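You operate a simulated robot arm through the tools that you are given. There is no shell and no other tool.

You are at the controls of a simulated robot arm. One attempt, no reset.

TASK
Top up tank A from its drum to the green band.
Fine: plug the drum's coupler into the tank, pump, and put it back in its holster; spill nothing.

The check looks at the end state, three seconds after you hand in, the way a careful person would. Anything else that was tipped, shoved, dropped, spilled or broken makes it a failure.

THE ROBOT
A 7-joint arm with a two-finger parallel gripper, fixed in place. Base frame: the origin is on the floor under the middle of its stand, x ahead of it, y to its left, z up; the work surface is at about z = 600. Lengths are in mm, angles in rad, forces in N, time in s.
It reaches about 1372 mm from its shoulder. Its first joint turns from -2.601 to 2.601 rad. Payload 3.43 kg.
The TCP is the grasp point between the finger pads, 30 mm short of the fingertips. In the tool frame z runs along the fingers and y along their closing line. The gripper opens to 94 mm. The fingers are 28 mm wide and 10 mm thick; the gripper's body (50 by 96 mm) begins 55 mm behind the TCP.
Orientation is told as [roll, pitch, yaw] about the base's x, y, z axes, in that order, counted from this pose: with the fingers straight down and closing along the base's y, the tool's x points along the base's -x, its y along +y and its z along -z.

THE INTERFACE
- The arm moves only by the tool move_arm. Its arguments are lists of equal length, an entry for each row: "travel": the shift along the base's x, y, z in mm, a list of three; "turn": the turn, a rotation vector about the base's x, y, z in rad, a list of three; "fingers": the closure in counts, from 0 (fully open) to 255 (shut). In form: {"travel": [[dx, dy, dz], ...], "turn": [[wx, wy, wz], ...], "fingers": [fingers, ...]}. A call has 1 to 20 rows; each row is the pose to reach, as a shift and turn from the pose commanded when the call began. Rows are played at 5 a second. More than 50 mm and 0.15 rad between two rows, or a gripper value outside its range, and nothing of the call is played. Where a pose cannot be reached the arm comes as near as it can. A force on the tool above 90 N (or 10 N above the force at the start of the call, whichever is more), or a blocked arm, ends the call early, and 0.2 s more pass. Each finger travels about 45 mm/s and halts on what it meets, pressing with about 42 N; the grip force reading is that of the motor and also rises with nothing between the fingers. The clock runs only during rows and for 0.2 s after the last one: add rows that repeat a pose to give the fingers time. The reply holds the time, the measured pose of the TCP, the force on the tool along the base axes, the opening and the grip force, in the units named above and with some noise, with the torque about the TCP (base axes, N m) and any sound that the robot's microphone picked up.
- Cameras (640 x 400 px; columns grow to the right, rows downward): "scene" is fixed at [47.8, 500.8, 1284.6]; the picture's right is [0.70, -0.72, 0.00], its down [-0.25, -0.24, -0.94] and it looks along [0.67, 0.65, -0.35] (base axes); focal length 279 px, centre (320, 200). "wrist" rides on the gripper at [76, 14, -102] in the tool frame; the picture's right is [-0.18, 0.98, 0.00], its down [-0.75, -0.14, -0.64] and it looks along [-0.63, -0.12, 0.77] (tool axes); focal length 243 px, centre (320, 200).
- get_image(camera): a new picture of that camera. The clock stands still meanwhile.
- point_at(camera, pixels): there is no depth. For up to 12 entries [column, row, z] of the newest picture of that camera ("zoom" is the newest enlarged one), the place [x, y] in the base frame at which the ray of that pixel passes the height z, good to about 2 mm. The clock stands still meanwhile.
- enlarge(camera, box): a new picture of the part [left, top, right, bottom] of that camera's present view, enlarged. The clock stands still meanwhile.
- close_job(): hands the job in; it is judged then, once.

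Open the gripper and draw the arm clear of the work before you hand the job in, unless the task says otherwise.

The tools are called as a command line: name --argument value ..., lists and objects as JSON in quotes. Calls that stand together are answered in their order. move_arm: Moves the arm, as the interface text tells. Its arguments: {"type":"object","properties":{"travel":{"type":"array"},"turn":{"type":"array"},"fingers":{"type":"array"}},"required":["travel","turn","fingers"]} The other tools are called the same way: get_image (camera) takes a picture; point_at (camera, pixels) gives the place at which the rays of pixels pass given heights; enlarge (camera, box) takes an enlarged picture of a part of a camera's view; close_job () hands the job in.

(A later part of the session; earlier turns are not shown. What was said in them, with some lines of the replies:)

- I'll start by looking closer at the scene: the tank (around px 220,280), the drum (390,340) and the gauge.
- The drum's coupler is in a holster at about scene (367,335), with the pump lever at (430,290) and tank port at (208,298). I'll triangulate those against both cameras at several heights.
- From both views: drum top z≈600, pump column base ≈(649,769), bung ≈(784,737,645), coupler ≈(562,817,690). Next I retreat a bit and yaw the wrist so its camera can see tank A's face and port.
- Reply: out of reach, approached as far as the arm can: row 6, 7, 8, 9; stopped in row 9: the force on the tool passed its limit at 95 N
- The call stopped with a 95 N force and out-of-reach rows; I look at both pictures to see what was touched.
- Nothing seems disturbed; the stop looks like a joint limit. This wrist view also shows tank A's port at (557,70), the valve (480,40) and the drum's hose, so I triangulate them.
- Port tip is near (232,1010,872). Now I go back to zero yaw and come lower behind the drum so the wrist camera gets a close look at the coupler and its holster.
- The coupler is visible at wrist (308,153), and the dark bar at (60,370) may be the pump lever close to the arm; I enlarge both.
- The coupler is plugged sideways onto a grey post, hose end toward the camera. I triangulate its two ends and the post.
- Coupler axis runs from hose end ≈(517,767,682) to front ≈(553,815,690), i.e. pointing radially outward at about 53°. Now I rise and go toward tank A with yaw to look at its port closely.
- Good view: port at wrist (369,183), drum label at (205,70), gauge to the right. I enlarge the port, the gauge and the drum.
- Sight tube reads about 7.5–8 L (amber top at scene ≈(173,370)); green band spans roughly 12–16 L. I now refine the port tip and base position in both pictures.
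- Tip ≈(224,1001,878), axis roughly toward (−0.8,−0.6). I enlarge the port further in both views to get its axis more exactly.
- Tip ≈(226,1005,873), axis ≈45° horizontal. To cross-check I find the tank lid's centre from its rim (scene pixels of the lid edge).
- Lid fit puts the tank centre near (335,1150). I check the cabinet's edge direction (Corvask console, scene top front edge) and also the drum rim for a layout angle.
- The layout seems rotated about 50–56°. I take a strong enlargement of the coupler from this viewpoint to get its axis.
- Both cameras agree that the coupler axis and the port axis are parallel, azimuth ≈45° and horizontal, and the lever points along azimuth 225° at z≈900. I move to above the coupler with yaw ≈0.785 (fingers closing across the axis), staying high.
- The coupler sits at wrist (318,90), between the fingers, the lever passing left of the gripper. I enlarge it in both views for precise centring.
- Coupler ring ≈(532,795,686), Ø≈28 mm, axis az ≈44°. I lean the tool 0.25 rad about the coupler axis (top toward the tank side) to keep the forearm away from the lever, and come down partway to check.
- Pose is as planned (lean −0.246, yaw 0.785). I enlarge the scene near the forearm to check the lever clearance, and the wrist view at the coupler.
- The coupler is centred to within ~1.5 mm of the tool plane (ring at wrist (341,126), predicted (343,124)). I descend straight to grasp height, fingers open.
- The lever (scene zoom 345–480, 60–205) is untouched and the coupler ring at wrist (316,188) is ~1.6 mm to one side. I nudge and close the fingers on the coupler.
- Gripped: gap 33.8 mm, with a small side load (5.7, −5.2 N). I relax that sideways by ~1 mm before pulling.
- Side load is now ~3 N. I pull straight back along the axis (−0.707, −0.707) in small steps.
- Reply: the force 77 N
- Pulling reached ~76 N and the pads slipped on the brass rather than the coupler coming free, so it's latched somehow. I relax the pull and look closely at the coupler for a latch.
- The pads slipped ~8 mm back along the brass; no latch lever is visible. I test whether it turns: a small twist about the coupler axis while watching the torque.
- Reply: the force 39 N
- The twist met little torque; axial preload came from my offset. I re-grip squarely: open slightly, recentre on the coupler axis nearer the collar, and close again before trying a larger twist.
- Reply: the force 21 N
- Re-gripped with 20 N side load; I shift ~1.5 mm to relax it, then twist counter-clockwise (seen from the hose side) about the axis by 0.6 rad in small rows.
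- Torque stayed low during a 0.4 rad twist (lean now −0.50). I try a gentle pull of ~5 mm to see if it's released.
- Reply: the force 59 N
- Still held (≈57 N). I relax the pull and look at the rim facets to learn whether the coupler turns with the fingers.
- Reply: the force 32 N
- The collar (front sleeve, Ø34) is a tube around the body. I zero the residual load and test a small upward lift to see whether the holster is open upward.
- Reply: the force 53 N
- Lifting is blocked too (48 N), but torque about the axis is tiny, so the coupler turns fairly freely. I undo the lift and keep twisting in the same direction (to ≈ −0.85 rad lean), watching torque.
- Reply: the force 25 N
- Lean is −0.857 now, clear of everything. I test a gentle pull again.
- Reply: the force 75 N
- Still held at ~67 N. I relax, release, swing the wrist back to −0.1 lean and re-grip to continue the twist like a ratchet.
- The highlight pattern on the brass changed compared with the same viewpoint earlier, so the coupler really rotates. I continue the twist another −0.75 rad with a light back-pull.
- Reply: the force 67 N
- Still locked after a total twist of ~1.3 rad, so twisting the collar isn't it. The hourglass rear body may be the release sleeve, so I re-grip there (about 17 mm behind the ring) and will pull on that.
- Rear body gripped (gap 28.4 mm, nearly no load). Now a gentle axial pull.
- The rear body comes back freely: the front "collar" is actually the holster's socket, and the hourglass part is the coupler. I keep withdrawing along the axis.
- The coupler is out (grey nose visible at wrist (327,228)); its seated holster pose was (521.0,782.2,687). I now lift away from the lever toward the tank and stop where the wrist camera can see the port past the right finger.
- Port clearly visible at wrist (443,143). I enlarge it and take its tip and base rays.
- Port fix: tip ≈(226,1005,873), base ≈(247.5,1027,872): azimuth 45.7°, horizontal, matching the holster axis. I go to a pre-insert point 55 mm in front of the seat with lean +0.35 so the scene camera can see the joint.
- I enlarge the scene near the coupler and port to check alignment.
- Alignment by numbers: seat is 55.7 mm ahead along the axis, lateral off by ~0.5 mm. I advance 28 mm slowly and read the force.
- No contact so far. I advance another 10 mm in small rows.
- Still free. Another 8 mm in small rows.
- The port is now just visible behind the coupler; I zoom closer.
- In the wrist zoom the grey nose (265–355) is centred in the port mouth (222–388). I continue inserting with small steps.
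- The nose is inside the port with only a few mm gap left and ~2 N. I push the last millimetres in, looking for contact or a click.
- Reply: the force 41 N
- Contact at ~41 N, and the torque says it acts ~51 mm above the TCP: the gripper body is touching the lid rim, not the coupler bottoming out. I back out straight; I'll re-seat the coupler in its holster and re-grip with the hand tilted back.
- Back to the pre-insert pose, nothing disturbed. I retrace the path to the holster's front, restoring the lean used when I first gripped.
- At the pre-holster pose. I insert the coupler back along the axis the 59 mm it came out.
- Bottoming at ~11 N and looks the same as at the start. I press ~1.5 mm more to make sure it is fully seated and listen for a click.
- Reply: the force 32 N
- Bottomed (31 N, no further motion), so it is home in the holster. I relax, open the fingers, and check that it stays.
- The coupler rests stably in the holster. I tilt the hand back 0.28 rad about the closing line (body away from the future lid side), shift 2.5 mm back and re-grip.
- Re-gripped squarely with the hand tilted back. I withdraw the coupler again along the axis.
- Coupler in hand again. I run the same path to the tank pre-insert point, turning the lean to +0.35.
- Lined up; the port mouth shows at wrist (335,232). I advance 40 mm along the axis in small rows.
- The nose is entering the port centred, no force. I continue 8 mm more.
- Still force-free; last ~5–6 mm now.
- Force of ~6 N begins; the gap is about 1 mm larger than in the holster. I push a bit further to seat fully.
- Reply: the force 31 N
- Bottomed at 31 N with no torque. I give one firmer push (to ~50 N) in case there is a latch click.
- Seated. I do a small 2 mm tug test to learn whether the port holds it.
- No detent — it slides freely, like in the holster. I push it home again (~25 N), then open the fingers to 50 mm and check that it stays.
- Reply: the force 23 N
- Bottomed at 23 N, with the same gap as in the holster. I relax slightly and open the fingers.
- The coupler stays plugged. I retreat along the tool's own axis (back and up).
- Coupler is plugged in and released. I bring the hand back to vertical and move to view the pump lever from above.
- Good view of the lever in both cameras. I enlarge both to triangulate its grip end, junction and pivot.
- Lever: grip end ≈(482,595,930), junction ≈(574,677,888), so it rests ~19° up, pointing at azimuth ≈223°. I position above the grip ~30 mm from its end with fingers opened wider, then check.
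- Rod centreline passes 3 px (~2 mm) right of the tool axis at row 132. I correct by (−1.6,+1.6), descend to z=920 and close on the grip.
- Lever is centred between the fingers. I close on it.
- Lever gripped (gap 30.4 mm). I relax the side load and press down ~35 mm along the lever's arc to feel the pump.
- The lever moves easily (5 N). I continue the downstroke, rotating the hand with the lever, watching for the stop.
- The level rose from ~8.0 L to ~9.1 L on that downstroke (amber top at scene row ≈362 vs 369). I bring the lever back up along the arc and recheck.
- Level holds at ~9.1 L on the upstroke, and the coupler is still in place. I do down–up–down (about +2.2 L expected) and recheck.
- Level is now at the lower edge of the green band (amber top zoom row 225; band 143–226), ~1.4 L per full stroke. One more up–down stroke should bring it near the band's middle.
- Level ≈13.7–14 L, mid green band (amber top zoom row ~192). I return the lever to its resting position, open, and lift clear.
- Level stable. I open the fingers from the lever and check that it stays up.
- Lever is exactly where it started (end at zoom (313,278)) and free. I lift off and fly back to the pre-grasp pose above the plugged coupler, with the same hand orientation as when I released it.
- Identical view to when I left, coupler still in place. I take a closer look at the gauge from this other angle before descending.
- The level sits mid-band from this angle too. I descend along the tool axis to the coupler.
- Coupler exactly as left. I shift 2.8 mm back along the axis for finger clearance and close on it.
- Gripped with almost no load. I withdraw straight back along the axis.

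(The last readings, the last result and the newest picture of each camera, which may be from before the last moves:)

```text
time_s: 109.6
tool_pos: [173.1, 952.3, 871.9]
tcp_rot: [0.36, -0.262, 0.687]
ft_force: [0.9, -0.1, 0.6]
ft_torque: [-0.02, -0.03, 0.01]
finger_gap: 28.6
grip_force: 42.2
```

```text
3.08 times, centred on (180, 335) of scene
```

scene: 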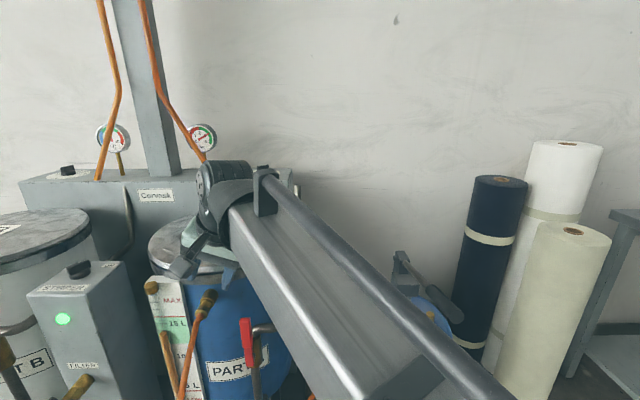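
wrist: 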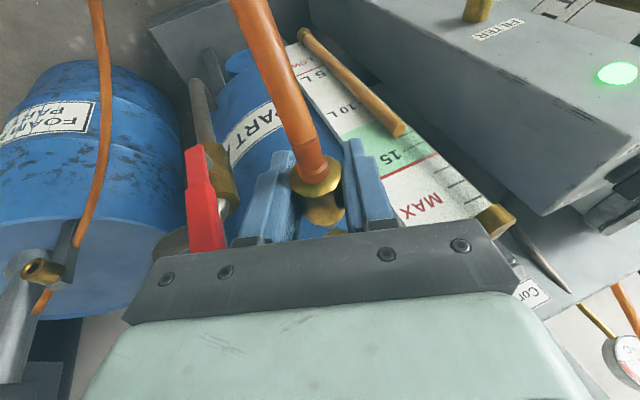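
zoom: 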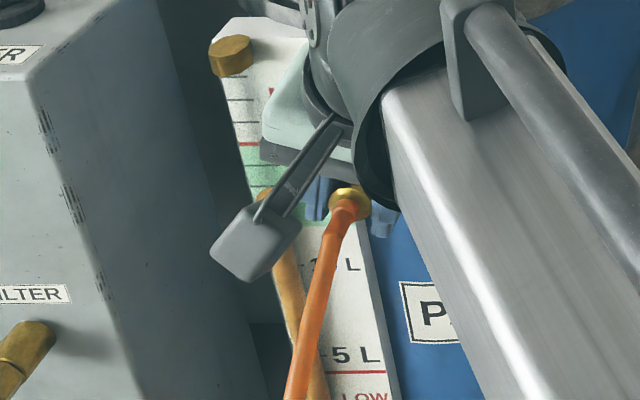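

Coupler out, no drips, level unchanged. I retrace the path to the front of the holster.

move_arm --travel '[[0, 0, 40], [0, 0, 80], [0, 0, 121.5], [34, -19, 121.5], [68, -38, 121.5], [102, -58, 121.5], [129, -80, 121.5], [156, -102, 121.5], [173, -112, 89], [190, -122, 57], [206, -132, 25], [223, -142, -7], [239, -152, -39], [256, -162, -71.5], [268, -175, -100], [280.5, -188, -129], [293, -200.5, -157], [305.4, -212.8, -185.5], [305.4, -212.8, -185.5]]' --turn '[[0, 0, 0], [-0.02, -0.02, 0], [-0.06, -0.06, 0], [-0.1, -0.1, 0], [-0.15, -0.15, 0], [-0.2, -0.2, 0], [-0.25, -0.25, 0], [-0.3, -0.3, 0], [-0.34, -0.34, 0], [-0.38, -0.38, 0], [-0.4214, -0.4214, 0], [-0.4214, -0.4214, 0], [-0.4214, -0.4214, 0], [-0.4214, -0.4214, 0], [-0.4214, -0.4214, 0], [-0.4214, -0.4214, 0], [-0.4214, -0.4214, 0], [-0.4214, -0.4214, 0], [-0.4214, -0.4214, 0]]' --fingers '[255, 255, 255, 255, 255, 255, 255, 255, 255, 255, 255, 255, 255, 255, 255, 255, 255, 255, 255]'

get_image --camera "wrist"

get_image --camera "scene"

```text
time_s: 113.6
tool_pos: [479.0, 738.8, 686.0]
tcp_rot: [-0.259, -0.269, 0.854]
ft_force: [0.6, 0.2, -0.5]
ft_torque: [-0.01, 0.02, -0.01]
finger_gap: 28.6
grip_force: 42.0
```

```text
taken
```

wrist: 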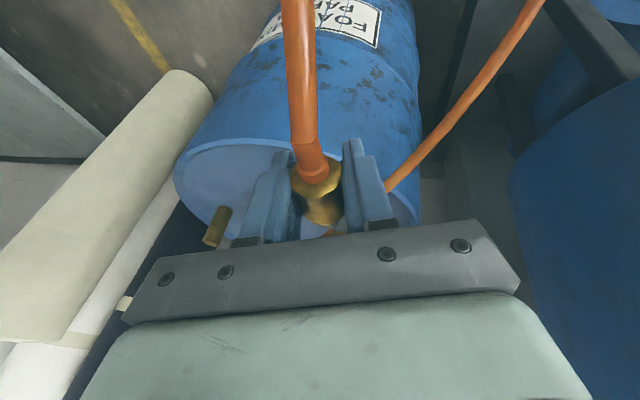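

```text
taken
```

scene: 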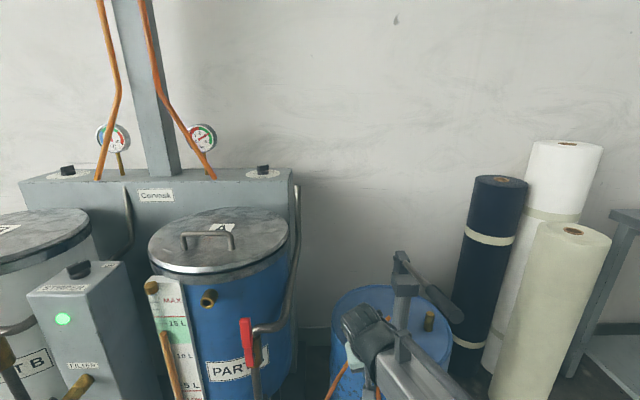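

Lined up with the holster. I insert along the axis, checking forces near the end.

move_arm --travel '[[5, 5, 0], [10, 10, 0], [15, 15, 0], [20, 20, 0], [25, 25, 0], [30, 30, 0], [34, 34, 0], [37, 37, 0], [37, 37, 0]]' --turn '[[0, 0, 0], [0, 0, 0], [0, 0, 0], [0, 0, 0], [0, 0, 0], [0, 0, 0], [0, 0, 0], [0, 0, 0], [0, 0, 0]]' --fingers '[255, 255, 255, 255, 255, 255, 255, 255, 255]'

enlarge --camera "wrist" --box '[250, 90, 410, 250]'

```text
time_s: 115.6
tool_pos: [516.6, 776.0, 685.5]
tcp_rot: [-0.258, -0.269, 0.854]
ft_force: [-2.3, -3.3, 1.0]
ft_torque: [0.03, -0.03, -0.01]
finger_gap: 28.4
grip_force: 42.0
```

```text
2.50 times, centred on (330, 170) of wrist
```

zoom: 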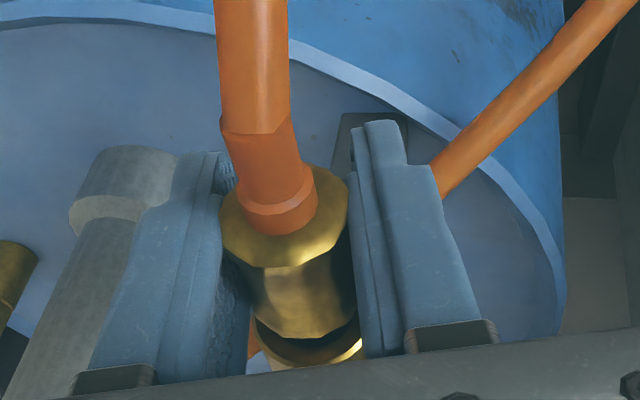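

Nose is in the holster socket with a few mm left. I push the last part home.

move_arm --travel '[[1, 1, 0], [2, 2, 0], [3, 3, 0], [4, 4, 0], [4.8, 4.8, 0], [4.8, 4.8, 0]]' --turn '[[0, 0, 0], [0, 0, 0], [0, 0, 0], [0, 0, 0], [0, 0, 0], [0, 0, 0]]' --fingers '[255, 255, 255, 255, 255, 255]'

enlarge --camera "wrist" --box '[250, 90, 410, 250]'

```text
time_s: 117.0
tool_pos: [519.2, 779.7, 686.8]
tcp_rot: [-0.259, -0.263, 0.852]
ft_force: [-20.7, -22.1, -3.5]
ft_torque: [0.06, -0.03, 0.01]
finger_gap: 28.4
grip_force: 42.3
```

```text
2.50 times, centred on (330, 170) of wrist
```

zoom: 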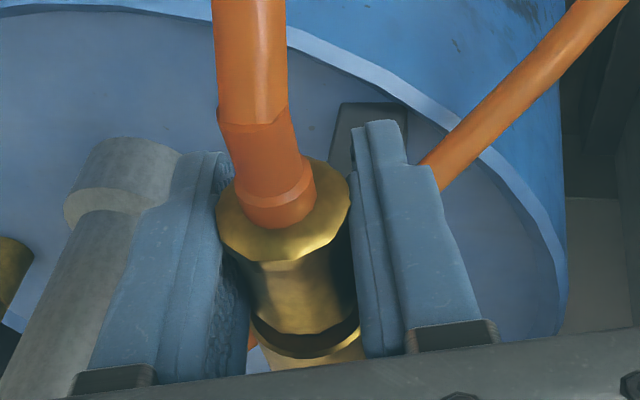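

Fully home at 30 N, with the socket gap as originally. I relax and open the fingers.

move_arm --travel '[[-1.2, -1.2, 0], [-1.7, -1.7, 0], [-1.7, -1.7, 0], [-1.7, -1.7, 0], [-1.7, -1.7, 0]]' --turn '[[0, 0, 0], [0, 0, 0], [0, 0, 0], [0, 0, 0], [0, 0, 0]]' --fingers '[255, 255, 115, 115, 115]'

enlarge --camera "wrist" --box '[250, 90, 410, 250]'

```text
time_s: 118.2
tool_pos: [519.0, 779.0, 687.2]
tcp_rot: [-0.258, -0.268, 0.853]
ft_force: [0.0, -1.2, 0.7]
ft_torque: [0.03, -0.03, 0.0]
finger_gap: 51.5
grip_force: 0.0
```

```text
2.50 times, centred on (330, 170) of wrist
```

zoom: 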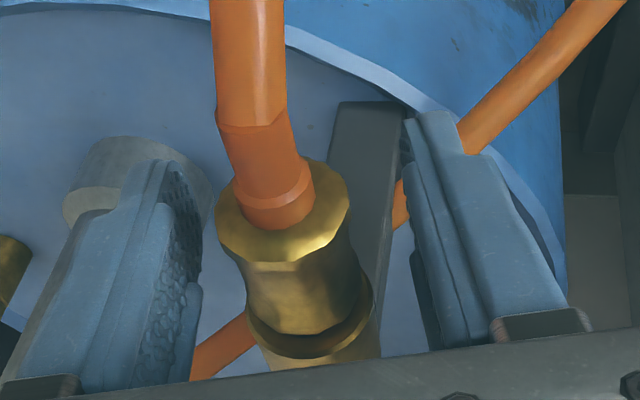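

It stays in the holster. I retreat along the tool axis, clear of hose and lever.

move_arm --travel '[[-5.4, -0.4, 14], [-10.8, -0.9, 28], [-18, -1.5, 46.6], [-25, -2, 65], [-36, -3, 93], [-47, -3.8, 121], [-58, -4.7, 149], [-58, -4.7, 149]]' --turn '[[0, 0, 0], [0, 0, 0], [0, 0, 0], [0, 0, 0], [0, 0, 0], [0, 0, 0], [0, 0, 0], [0, 0, 0]]' --fingers '[115, 115, 115, 115, 115, 115, 115, 115]'

get_image --camera "wrist"

get_image --camera "scene"

```text
time_s: 120.0
tool_pos: [462.2, 775.9, 835.3]
tcp_rot: [-0.258, -0.27, 0.852]
ft_force: [0.0, -1.4, 1.2]
ft_torque: [0.0, 0.02, 0.01]
finger_gap: 51.4
grip_force: 0.0
```

```text
taken
```

wrist: 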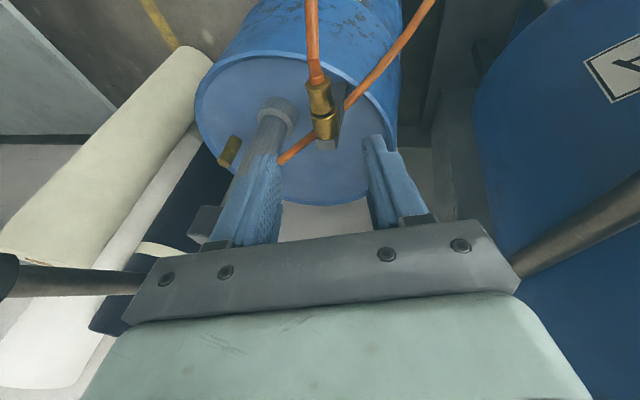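

```text
taken
```

scene: 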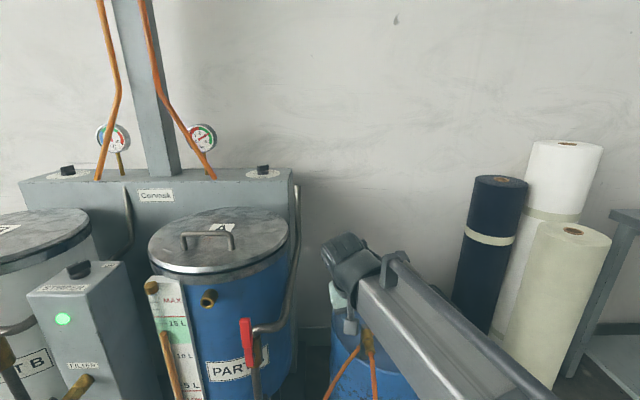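

Clear of the work. I compare the coupler's seating with the original picture and the gauge.

enlarge --camera "scene" --box '[336, 310, 400, 360]'

enlarge --camera "wrist" --box '[278, 60, 374, 160]'

enlarge --camera "scene" --box '[130, 270, 230, 400]'

```text
8.00 times, centred on (368, 335) of scene
```

zoom: 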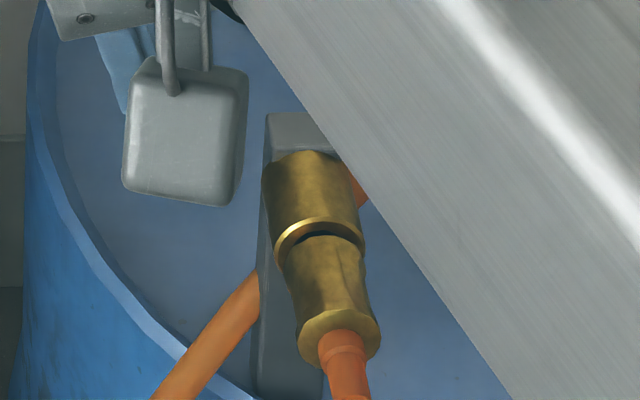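

```text
4.00 times, centred on (326, 110) of wrist
```

zoom: 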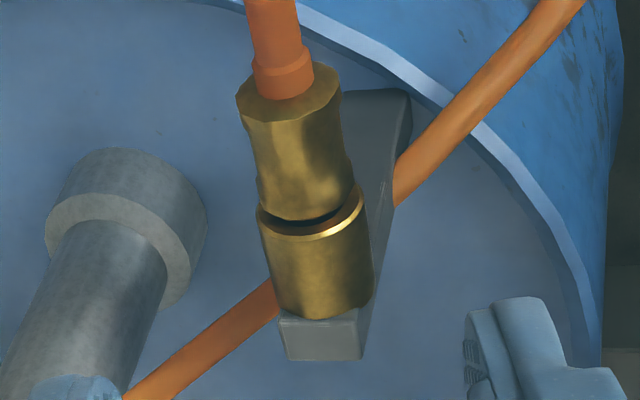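

```text
3.08 times, centred on (180, 335) of scene
```

zoom: 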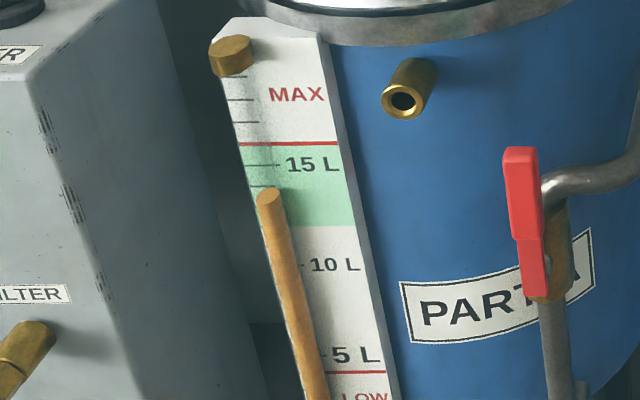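

The gauge reads mid-green and the port is clean. To verify the seating depth, I go back to the exact earlier viewpoint over the coupler and compare with the first picture.

move_arm --travel '[[9, 2, 4], [18, 4, 8], [27, 6, 12], [36, 8, 14], [45, 10, 14], [54, 12.5, 14], [63, 15, 14], [72.6, 17, 13.8], [72.6, 17, 13.8]]' --turn '[[-0.003, 0.046, -0.0043], [-0.006, 0.0925, -0.0086], [-0.009, 0.139, -0.013], [-0.012, 0.185, -0.017], [-0.015, 0.231, -0.0215], [-0.018, 0.2775, -0.026], [-0.021, 0.324, -0.03], [-0.024, 0.37, -0.0345], [-0.024, 0.37, -0.0345]]' --fingers '[115, 115, 115, 115, 60, 30, 0, 0, 0]'

enlarge --camera "wrist" --box '[278, 45, 374, 145]'

enlarge --camera "scene" --box '[336, 310, 400, 360]'

```text
time_s: 122.0
tool_pos: [534.6, 792.1, 850.3]
tcp_rot: [-0.003, 0.004, 0.785]
ft_force: [0.2, 0.3, -0.5]
ft_torque: [0.03, 0.0, 0.0]
finger_gap: 94.3
grip_force: 0.1
```

```text
4.00 times, centred on (326, 95) of wrist
```

zoom: 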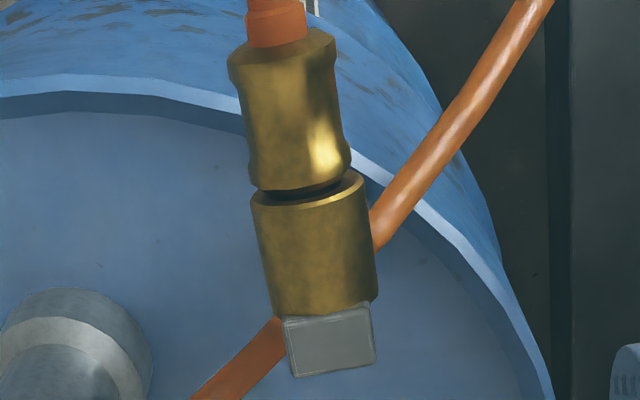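

```text
8.00 times, centred on (368, 335) of scene
```

zoom: 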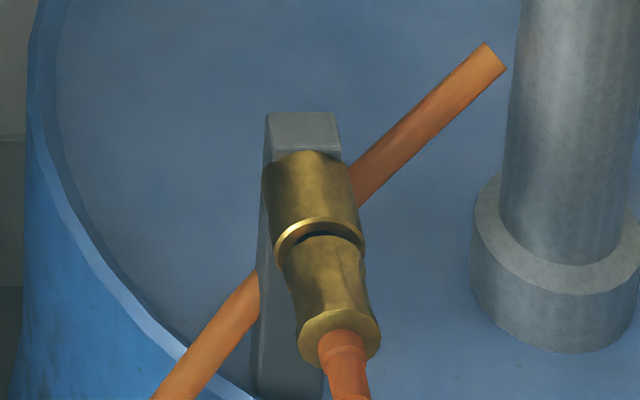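

Compared with the original, the coupler sits ~1–2 mm further out (it slid back when I relaxed). I'll re-grip it, press it home, and release while still pressing.

move_arm --travel '[[-4, -3, 0], [-9, -7, -5], [-13.6, -11.3, -30], [-13.6, -11.3, -60], [-13.6, -11.3, -90], [-13.6, -11.3, -115], [-13.6, -11.3, -140], [-13.6, -11.3, -162.8], [-13.6, -11.3, -162.8]]' --turn '[[-0.06, -0.06, 0], [-0.12, -0.12, 0], [-0.174, -0.174, 0], [-0.174, -0.174, 0], [-0.174, -0.174, 0], [-0.174, -0.174, 0], [-0.174, -0.174, 0], [-0.174, -0.174, 0], [-0.174, -0.174, 0]]' --fingers '[65, 65, 65, 65, 65, 65, 65, 65, 65]'

get_image --camera "wrist"

```text
time_s: 124.0
tool_pos: [521.3, 780.0, 688.2]
tcp_rot: [-0.249, 0.002, 0.782]
ft_force: [-0.3, 0.5, 0.6]
ft_torque: [0.04, -0.02, -0.05]
finger_gap: 70.1
grip_force: 0.1
```

```text
taken
```

wrist: 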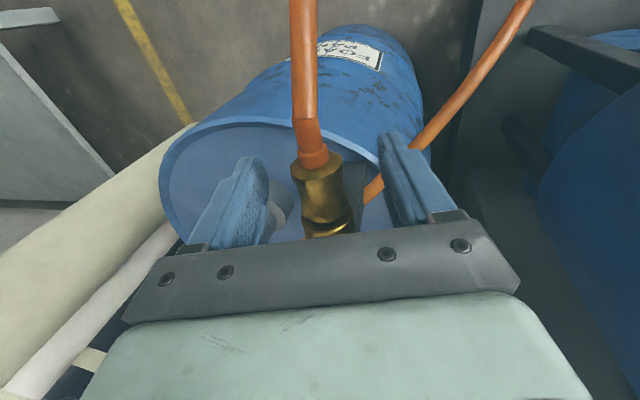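

Fingers straddle the coupler. I shift 3 mm back, close, and press forward along the axis.

move_arm --travel '[[-2.1, -2.1, 0], [-2.1, -2.1, 0], [-2.1, -2.1, 0], [-2.1, -2.1, 0], [-2.1, -2.1, 0], [-1.3, -1.3, 0], [-0.5, -0.5, 0], [0.3, 0.3, 0], [0.3, 0.3, 0]]' --turn '[[0, 0, 0], [0, 0, 0], [0, 0, 0], [0, 0, 0], [0, 0, 0], [0, 0, 0], [0, 0, 0], [0, 0, 0], [0, 0, 0]]' --fingers '[65, 150, 220, 255, 255, 255, 255, 255, 255]'

enlarge --camera "wrist" --box '[250, 90, 410, 250]'

enlarge --camera "scene" --box '[336, 310, 400, 360]'

```text
time_s: 126.0
tool_pos: [518.1, 779.2, 686.8]
tcp_rot: [-0.25, 0.008, 0.783]
ft_force: [-25.9, -17.6, -0.7]
ft_torque: [0.04, -0.06, 0.01]
finger_gap: 28.4
grip_force: 42.3
```

```text
2.50 times, centred on (330, 170) of wrist
```

zoom: 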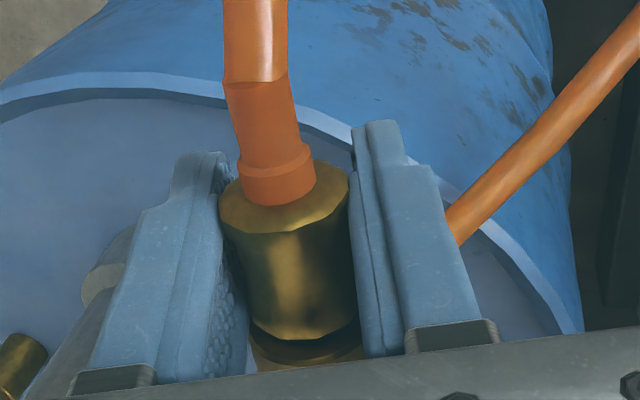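

```text
8.00 times, centred on (368, 335) of scene
```

zoom: 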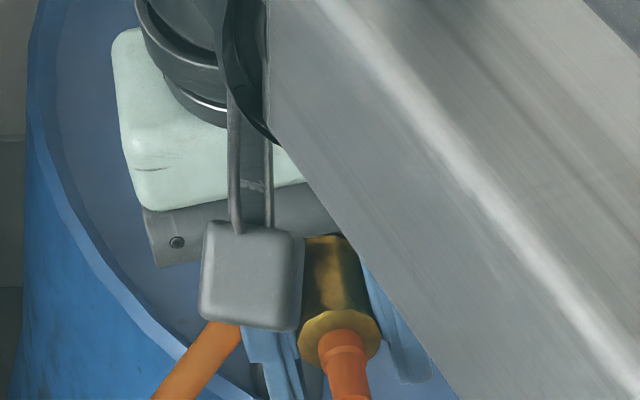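

31 N and barely any motion, so there is some resistance short of the original depth. I press harder, to ~55 N.

move_arm --travel '[[0.6, 0.6, 0], [1.2, 1.2, 0], [1.8, 1.8, 0], [1.8, 1.8, 0]]' --turn '[[0, 0, 0], [0, 0, 0], [0, 0, 0], [0, 0, 0]]' --fingers '[255, 255, 255, 255]'

enlarge --camera "wrist" --box '[250, 90, 410, 250]'

enlarge --camera "scene" --box '[336, 310, 400, 360]'

```text
time_s: 127.0
tool_pos: [521.7, 781.8, 686.6]
tcp_rot: [-0.249, 0.008, 0.781]
ft_force: [-31.3, -19.1, -4.2]
ft_torque: [0.16, -0.33, 0.18]
finger_gap: 28.5
grip_force: 42.0
```

```text
2.50 times, centred on (330, 170) of wrist
```

zoom: 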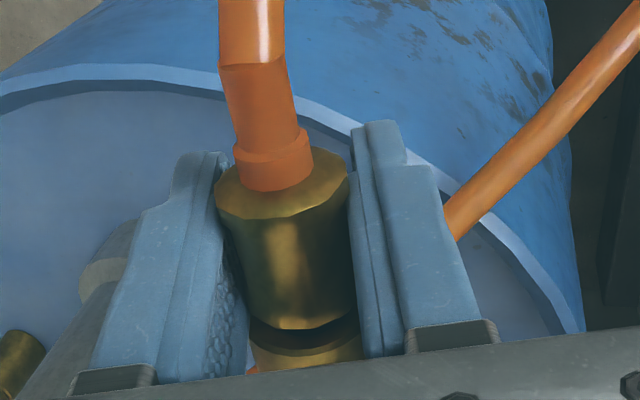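

```text
8.00 times, centred on (368, 335) of scene
```

zoom: 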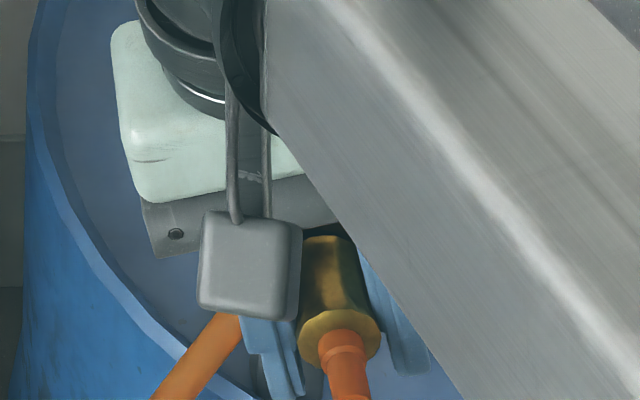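

The fingers slipped forward instead; the coupler itself is hard against its stop. I release under slight push and look at it at high zoom for any tilt.

move_arm --travel '[[-1, -1, 0], [-1, -1, 0], [-1, -1, 0], [-1, -1, 0]]' --turn '[[0, 0, 0], [0, 0, 0], [0, 0, 0], [0, 0, 0]]' --fingers '[255, 65, 65, 65]'

enlarge --camera "wrist" --box '[270, 110, 390, 250]'

enlarge --camera "scene" --box '[350, 320, 390, 350]'

```text
time_s: 128.0
tool_pos: [523.0, 781.7, 685.7]
tcp_rot: [-0.248, 0.003, 0.783]
ft_force: [0.3, 0.5, -0.2]
ft_torque: [-0.03, -0.04, -0.01]
finger_gap: 70.2
grip_force: 0.0
```

```text
2.86 times, centred on (330, 180) of wrist
```

zoom: 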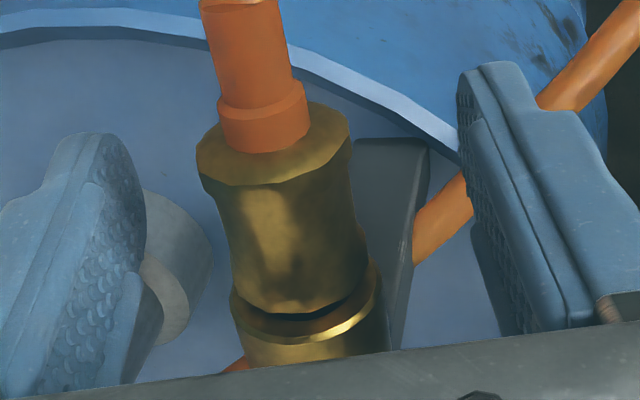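

```text
13.33 times, centred on (370, 335) of scene
```

zoom: 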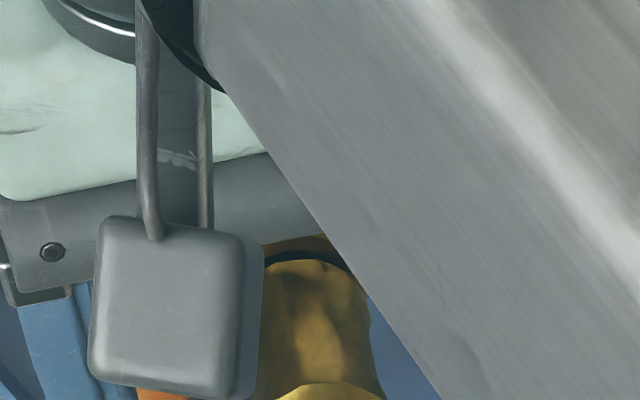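

It sits square in the socket at its stop, released without being dragged back. I retreat along the tool axis and up to a clear spot.

move_arm --travel '[[-2.6, 2.6, 14.6], [-5.2, 5.2, 29], [-8.7, 8.7, 48.5], [-12, 12, 68], [-17.2, 17.2, 97], [-24, 24, 136], [-31, 31, 175], [-38, 38, 215], [-50, 30, 255], [-70, 10, 290], [-95, -15, 320], [-120, -40, 345], [-120, -40, 345]]' --turn '[[0, 0, 0], [0, 0, 0], [0, 0, 0], [0, 0, 0], [0, 0, 0], [0, 0, 0], [0.03, 0.03, 0], [0.06, 0.06, 0], [0.09, 0.09, 0], [0.12, 0.12, 0], [0.15, 0.15, 0], [0.174, 0.174, 0], [0.174, 0.174, 0]]' --fingers '[65, 65, 65, 65, 65, 0, 0, 0, 0, 0, 0, 0, 0]'

get_image --camera "scene"

get_image --camera "wrist"

enlarge --camera "scene" --box '[336, 310, 400, 360]'

```text
time_s: 130.8
tool_pos: [401.0, 743.2, 1030.4]
tcp_rot: [-0.001, 0.005, 0.783]
ft_force: [0.5, 0.2, 0.2]
ft_torque: [-0.03, 0.02, 0.0]
finger_gap: 94.2
grip_force: 0.1
```

```text
taken
```

scene: 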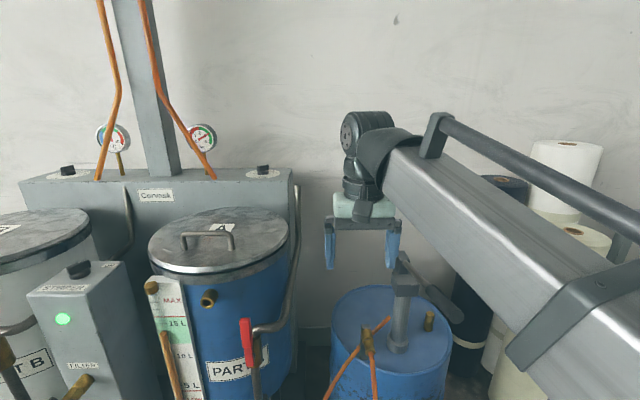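

```text
taken
```

wrist: 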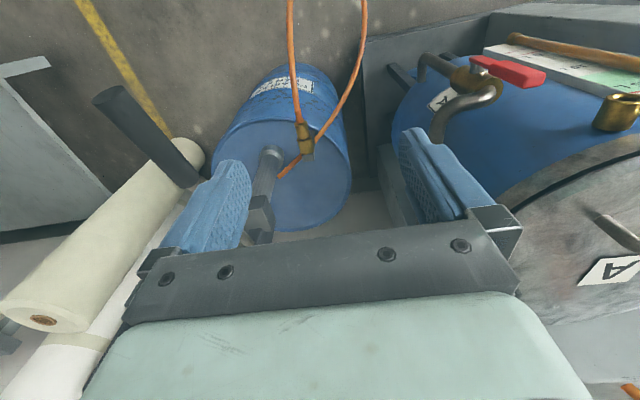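

```text
8.00 times, centred on (368, 335) of scene
```

zoom: 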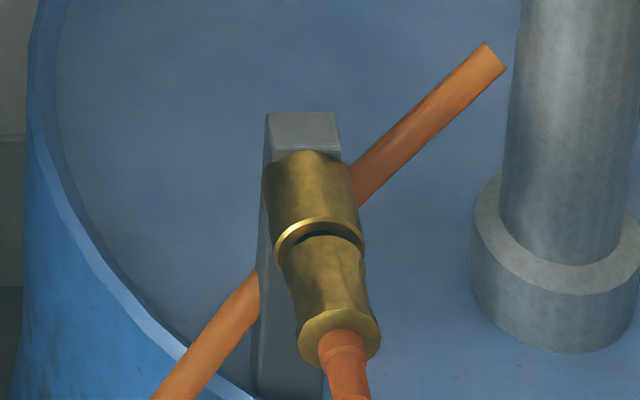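

Coupler is back in the holster, port open and clean, lever at rest, lid undisturbed. I lift a little further clear and do final close-up checks of gauge, lever and floor.

move_arm --travel '[[0, 0, 20], [0, 0, 40], [0, 0, 60], [0, 0, 60]]' --turn '[[0, 0, 0], [0, 0, 0], [0, 0, 0], [0, 0, 0]]' --fingers '[0, 0, 0, 0]'

enlarge --camera "scene" --box '[130, 200, 310, 400]'

enlarge --camera "scene" --box '[300, 230, 480, 400]'

enlarge --camera "wrist" --box '[240, 60, 400, 220]'

```text
time_s: 131.8
tool_pos: [401.4, 741.0, 1091.6]
tcp_rot: [-0.004, 0.004, 0.783]
ft_force: [-0.7, 0.2, 0.2]
ft_torque: [0.03, -0.01, 0.01]
finger_gap: 94.2
grip_force: 0.2
```

```text
2.00 times, centred on (220, 300) of scene
```

zoom: 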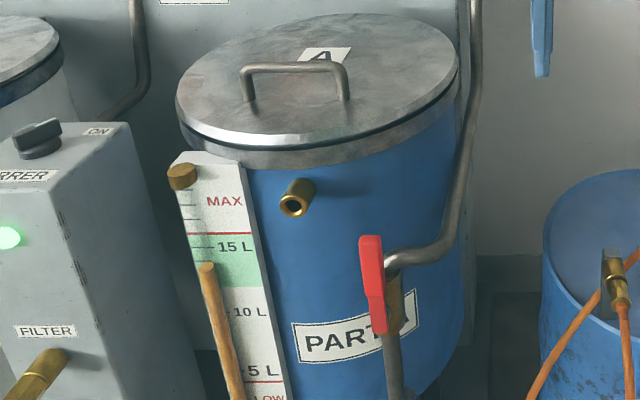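

```text
2.35 times, centred on (390, 315) of scene
```

zoom: 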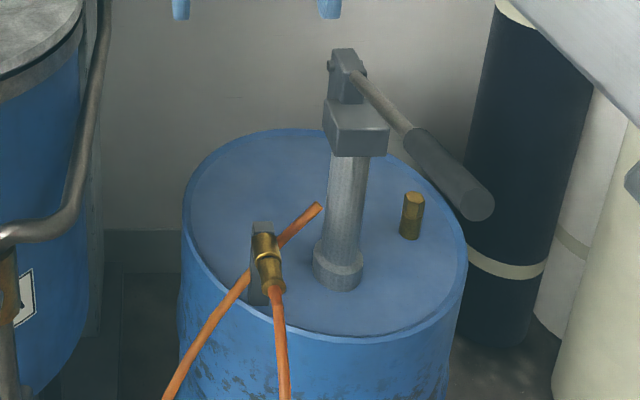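

```text
2.50 times, centred on (320, 140) of wrist
```

zoom: 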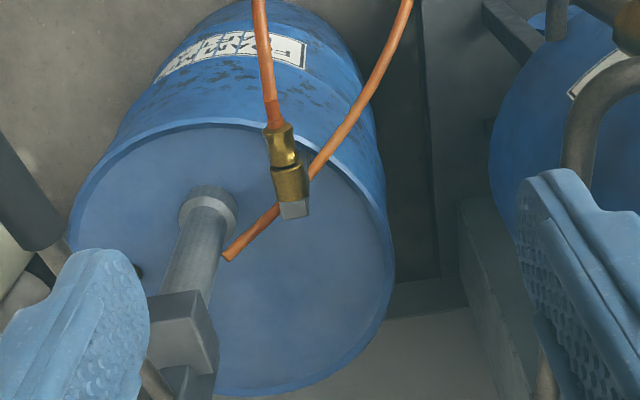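

Everything matches the start pictures except the level. The amber column tops out mid-green at about 14 L. The coupler is back in its holster, the lever is at rest, the lid and valve are unmoved, and I see no drips. The gripper is open and clear, so I hand in.

close_job

```text
The job is handed in.
```

I topped tank A up to about 14 L, the middle of the green band (about 12–16 L), and handed the job in. It started at about 8 L. The handover returned no verdict, so these are my own observations.

- **Pumping:** Four downstrokes on the drum's pump brought the level up. It then held steady, and the lever is back at its starting position.
- **Coupler:** It is back in its holster, pressed to its stop. From the pictures it sits about 1 mm further out than it did originally, with a slight droop. It has stayed put since I let go.
- **Spills:** I saw no drips or puddles at the tank port, on the drum or on the floor.
- **Contact along the way:**
  - On the first try at plugging in, the gripper body pressed on tank A's lid rim with about 41 N.
  - Before that, I had gripped and pulled the holster's socket by mistake, with up to about 76 N.
  - Both look unchanged in the final pictures.

The gripper is open and the arm is clear of the work.
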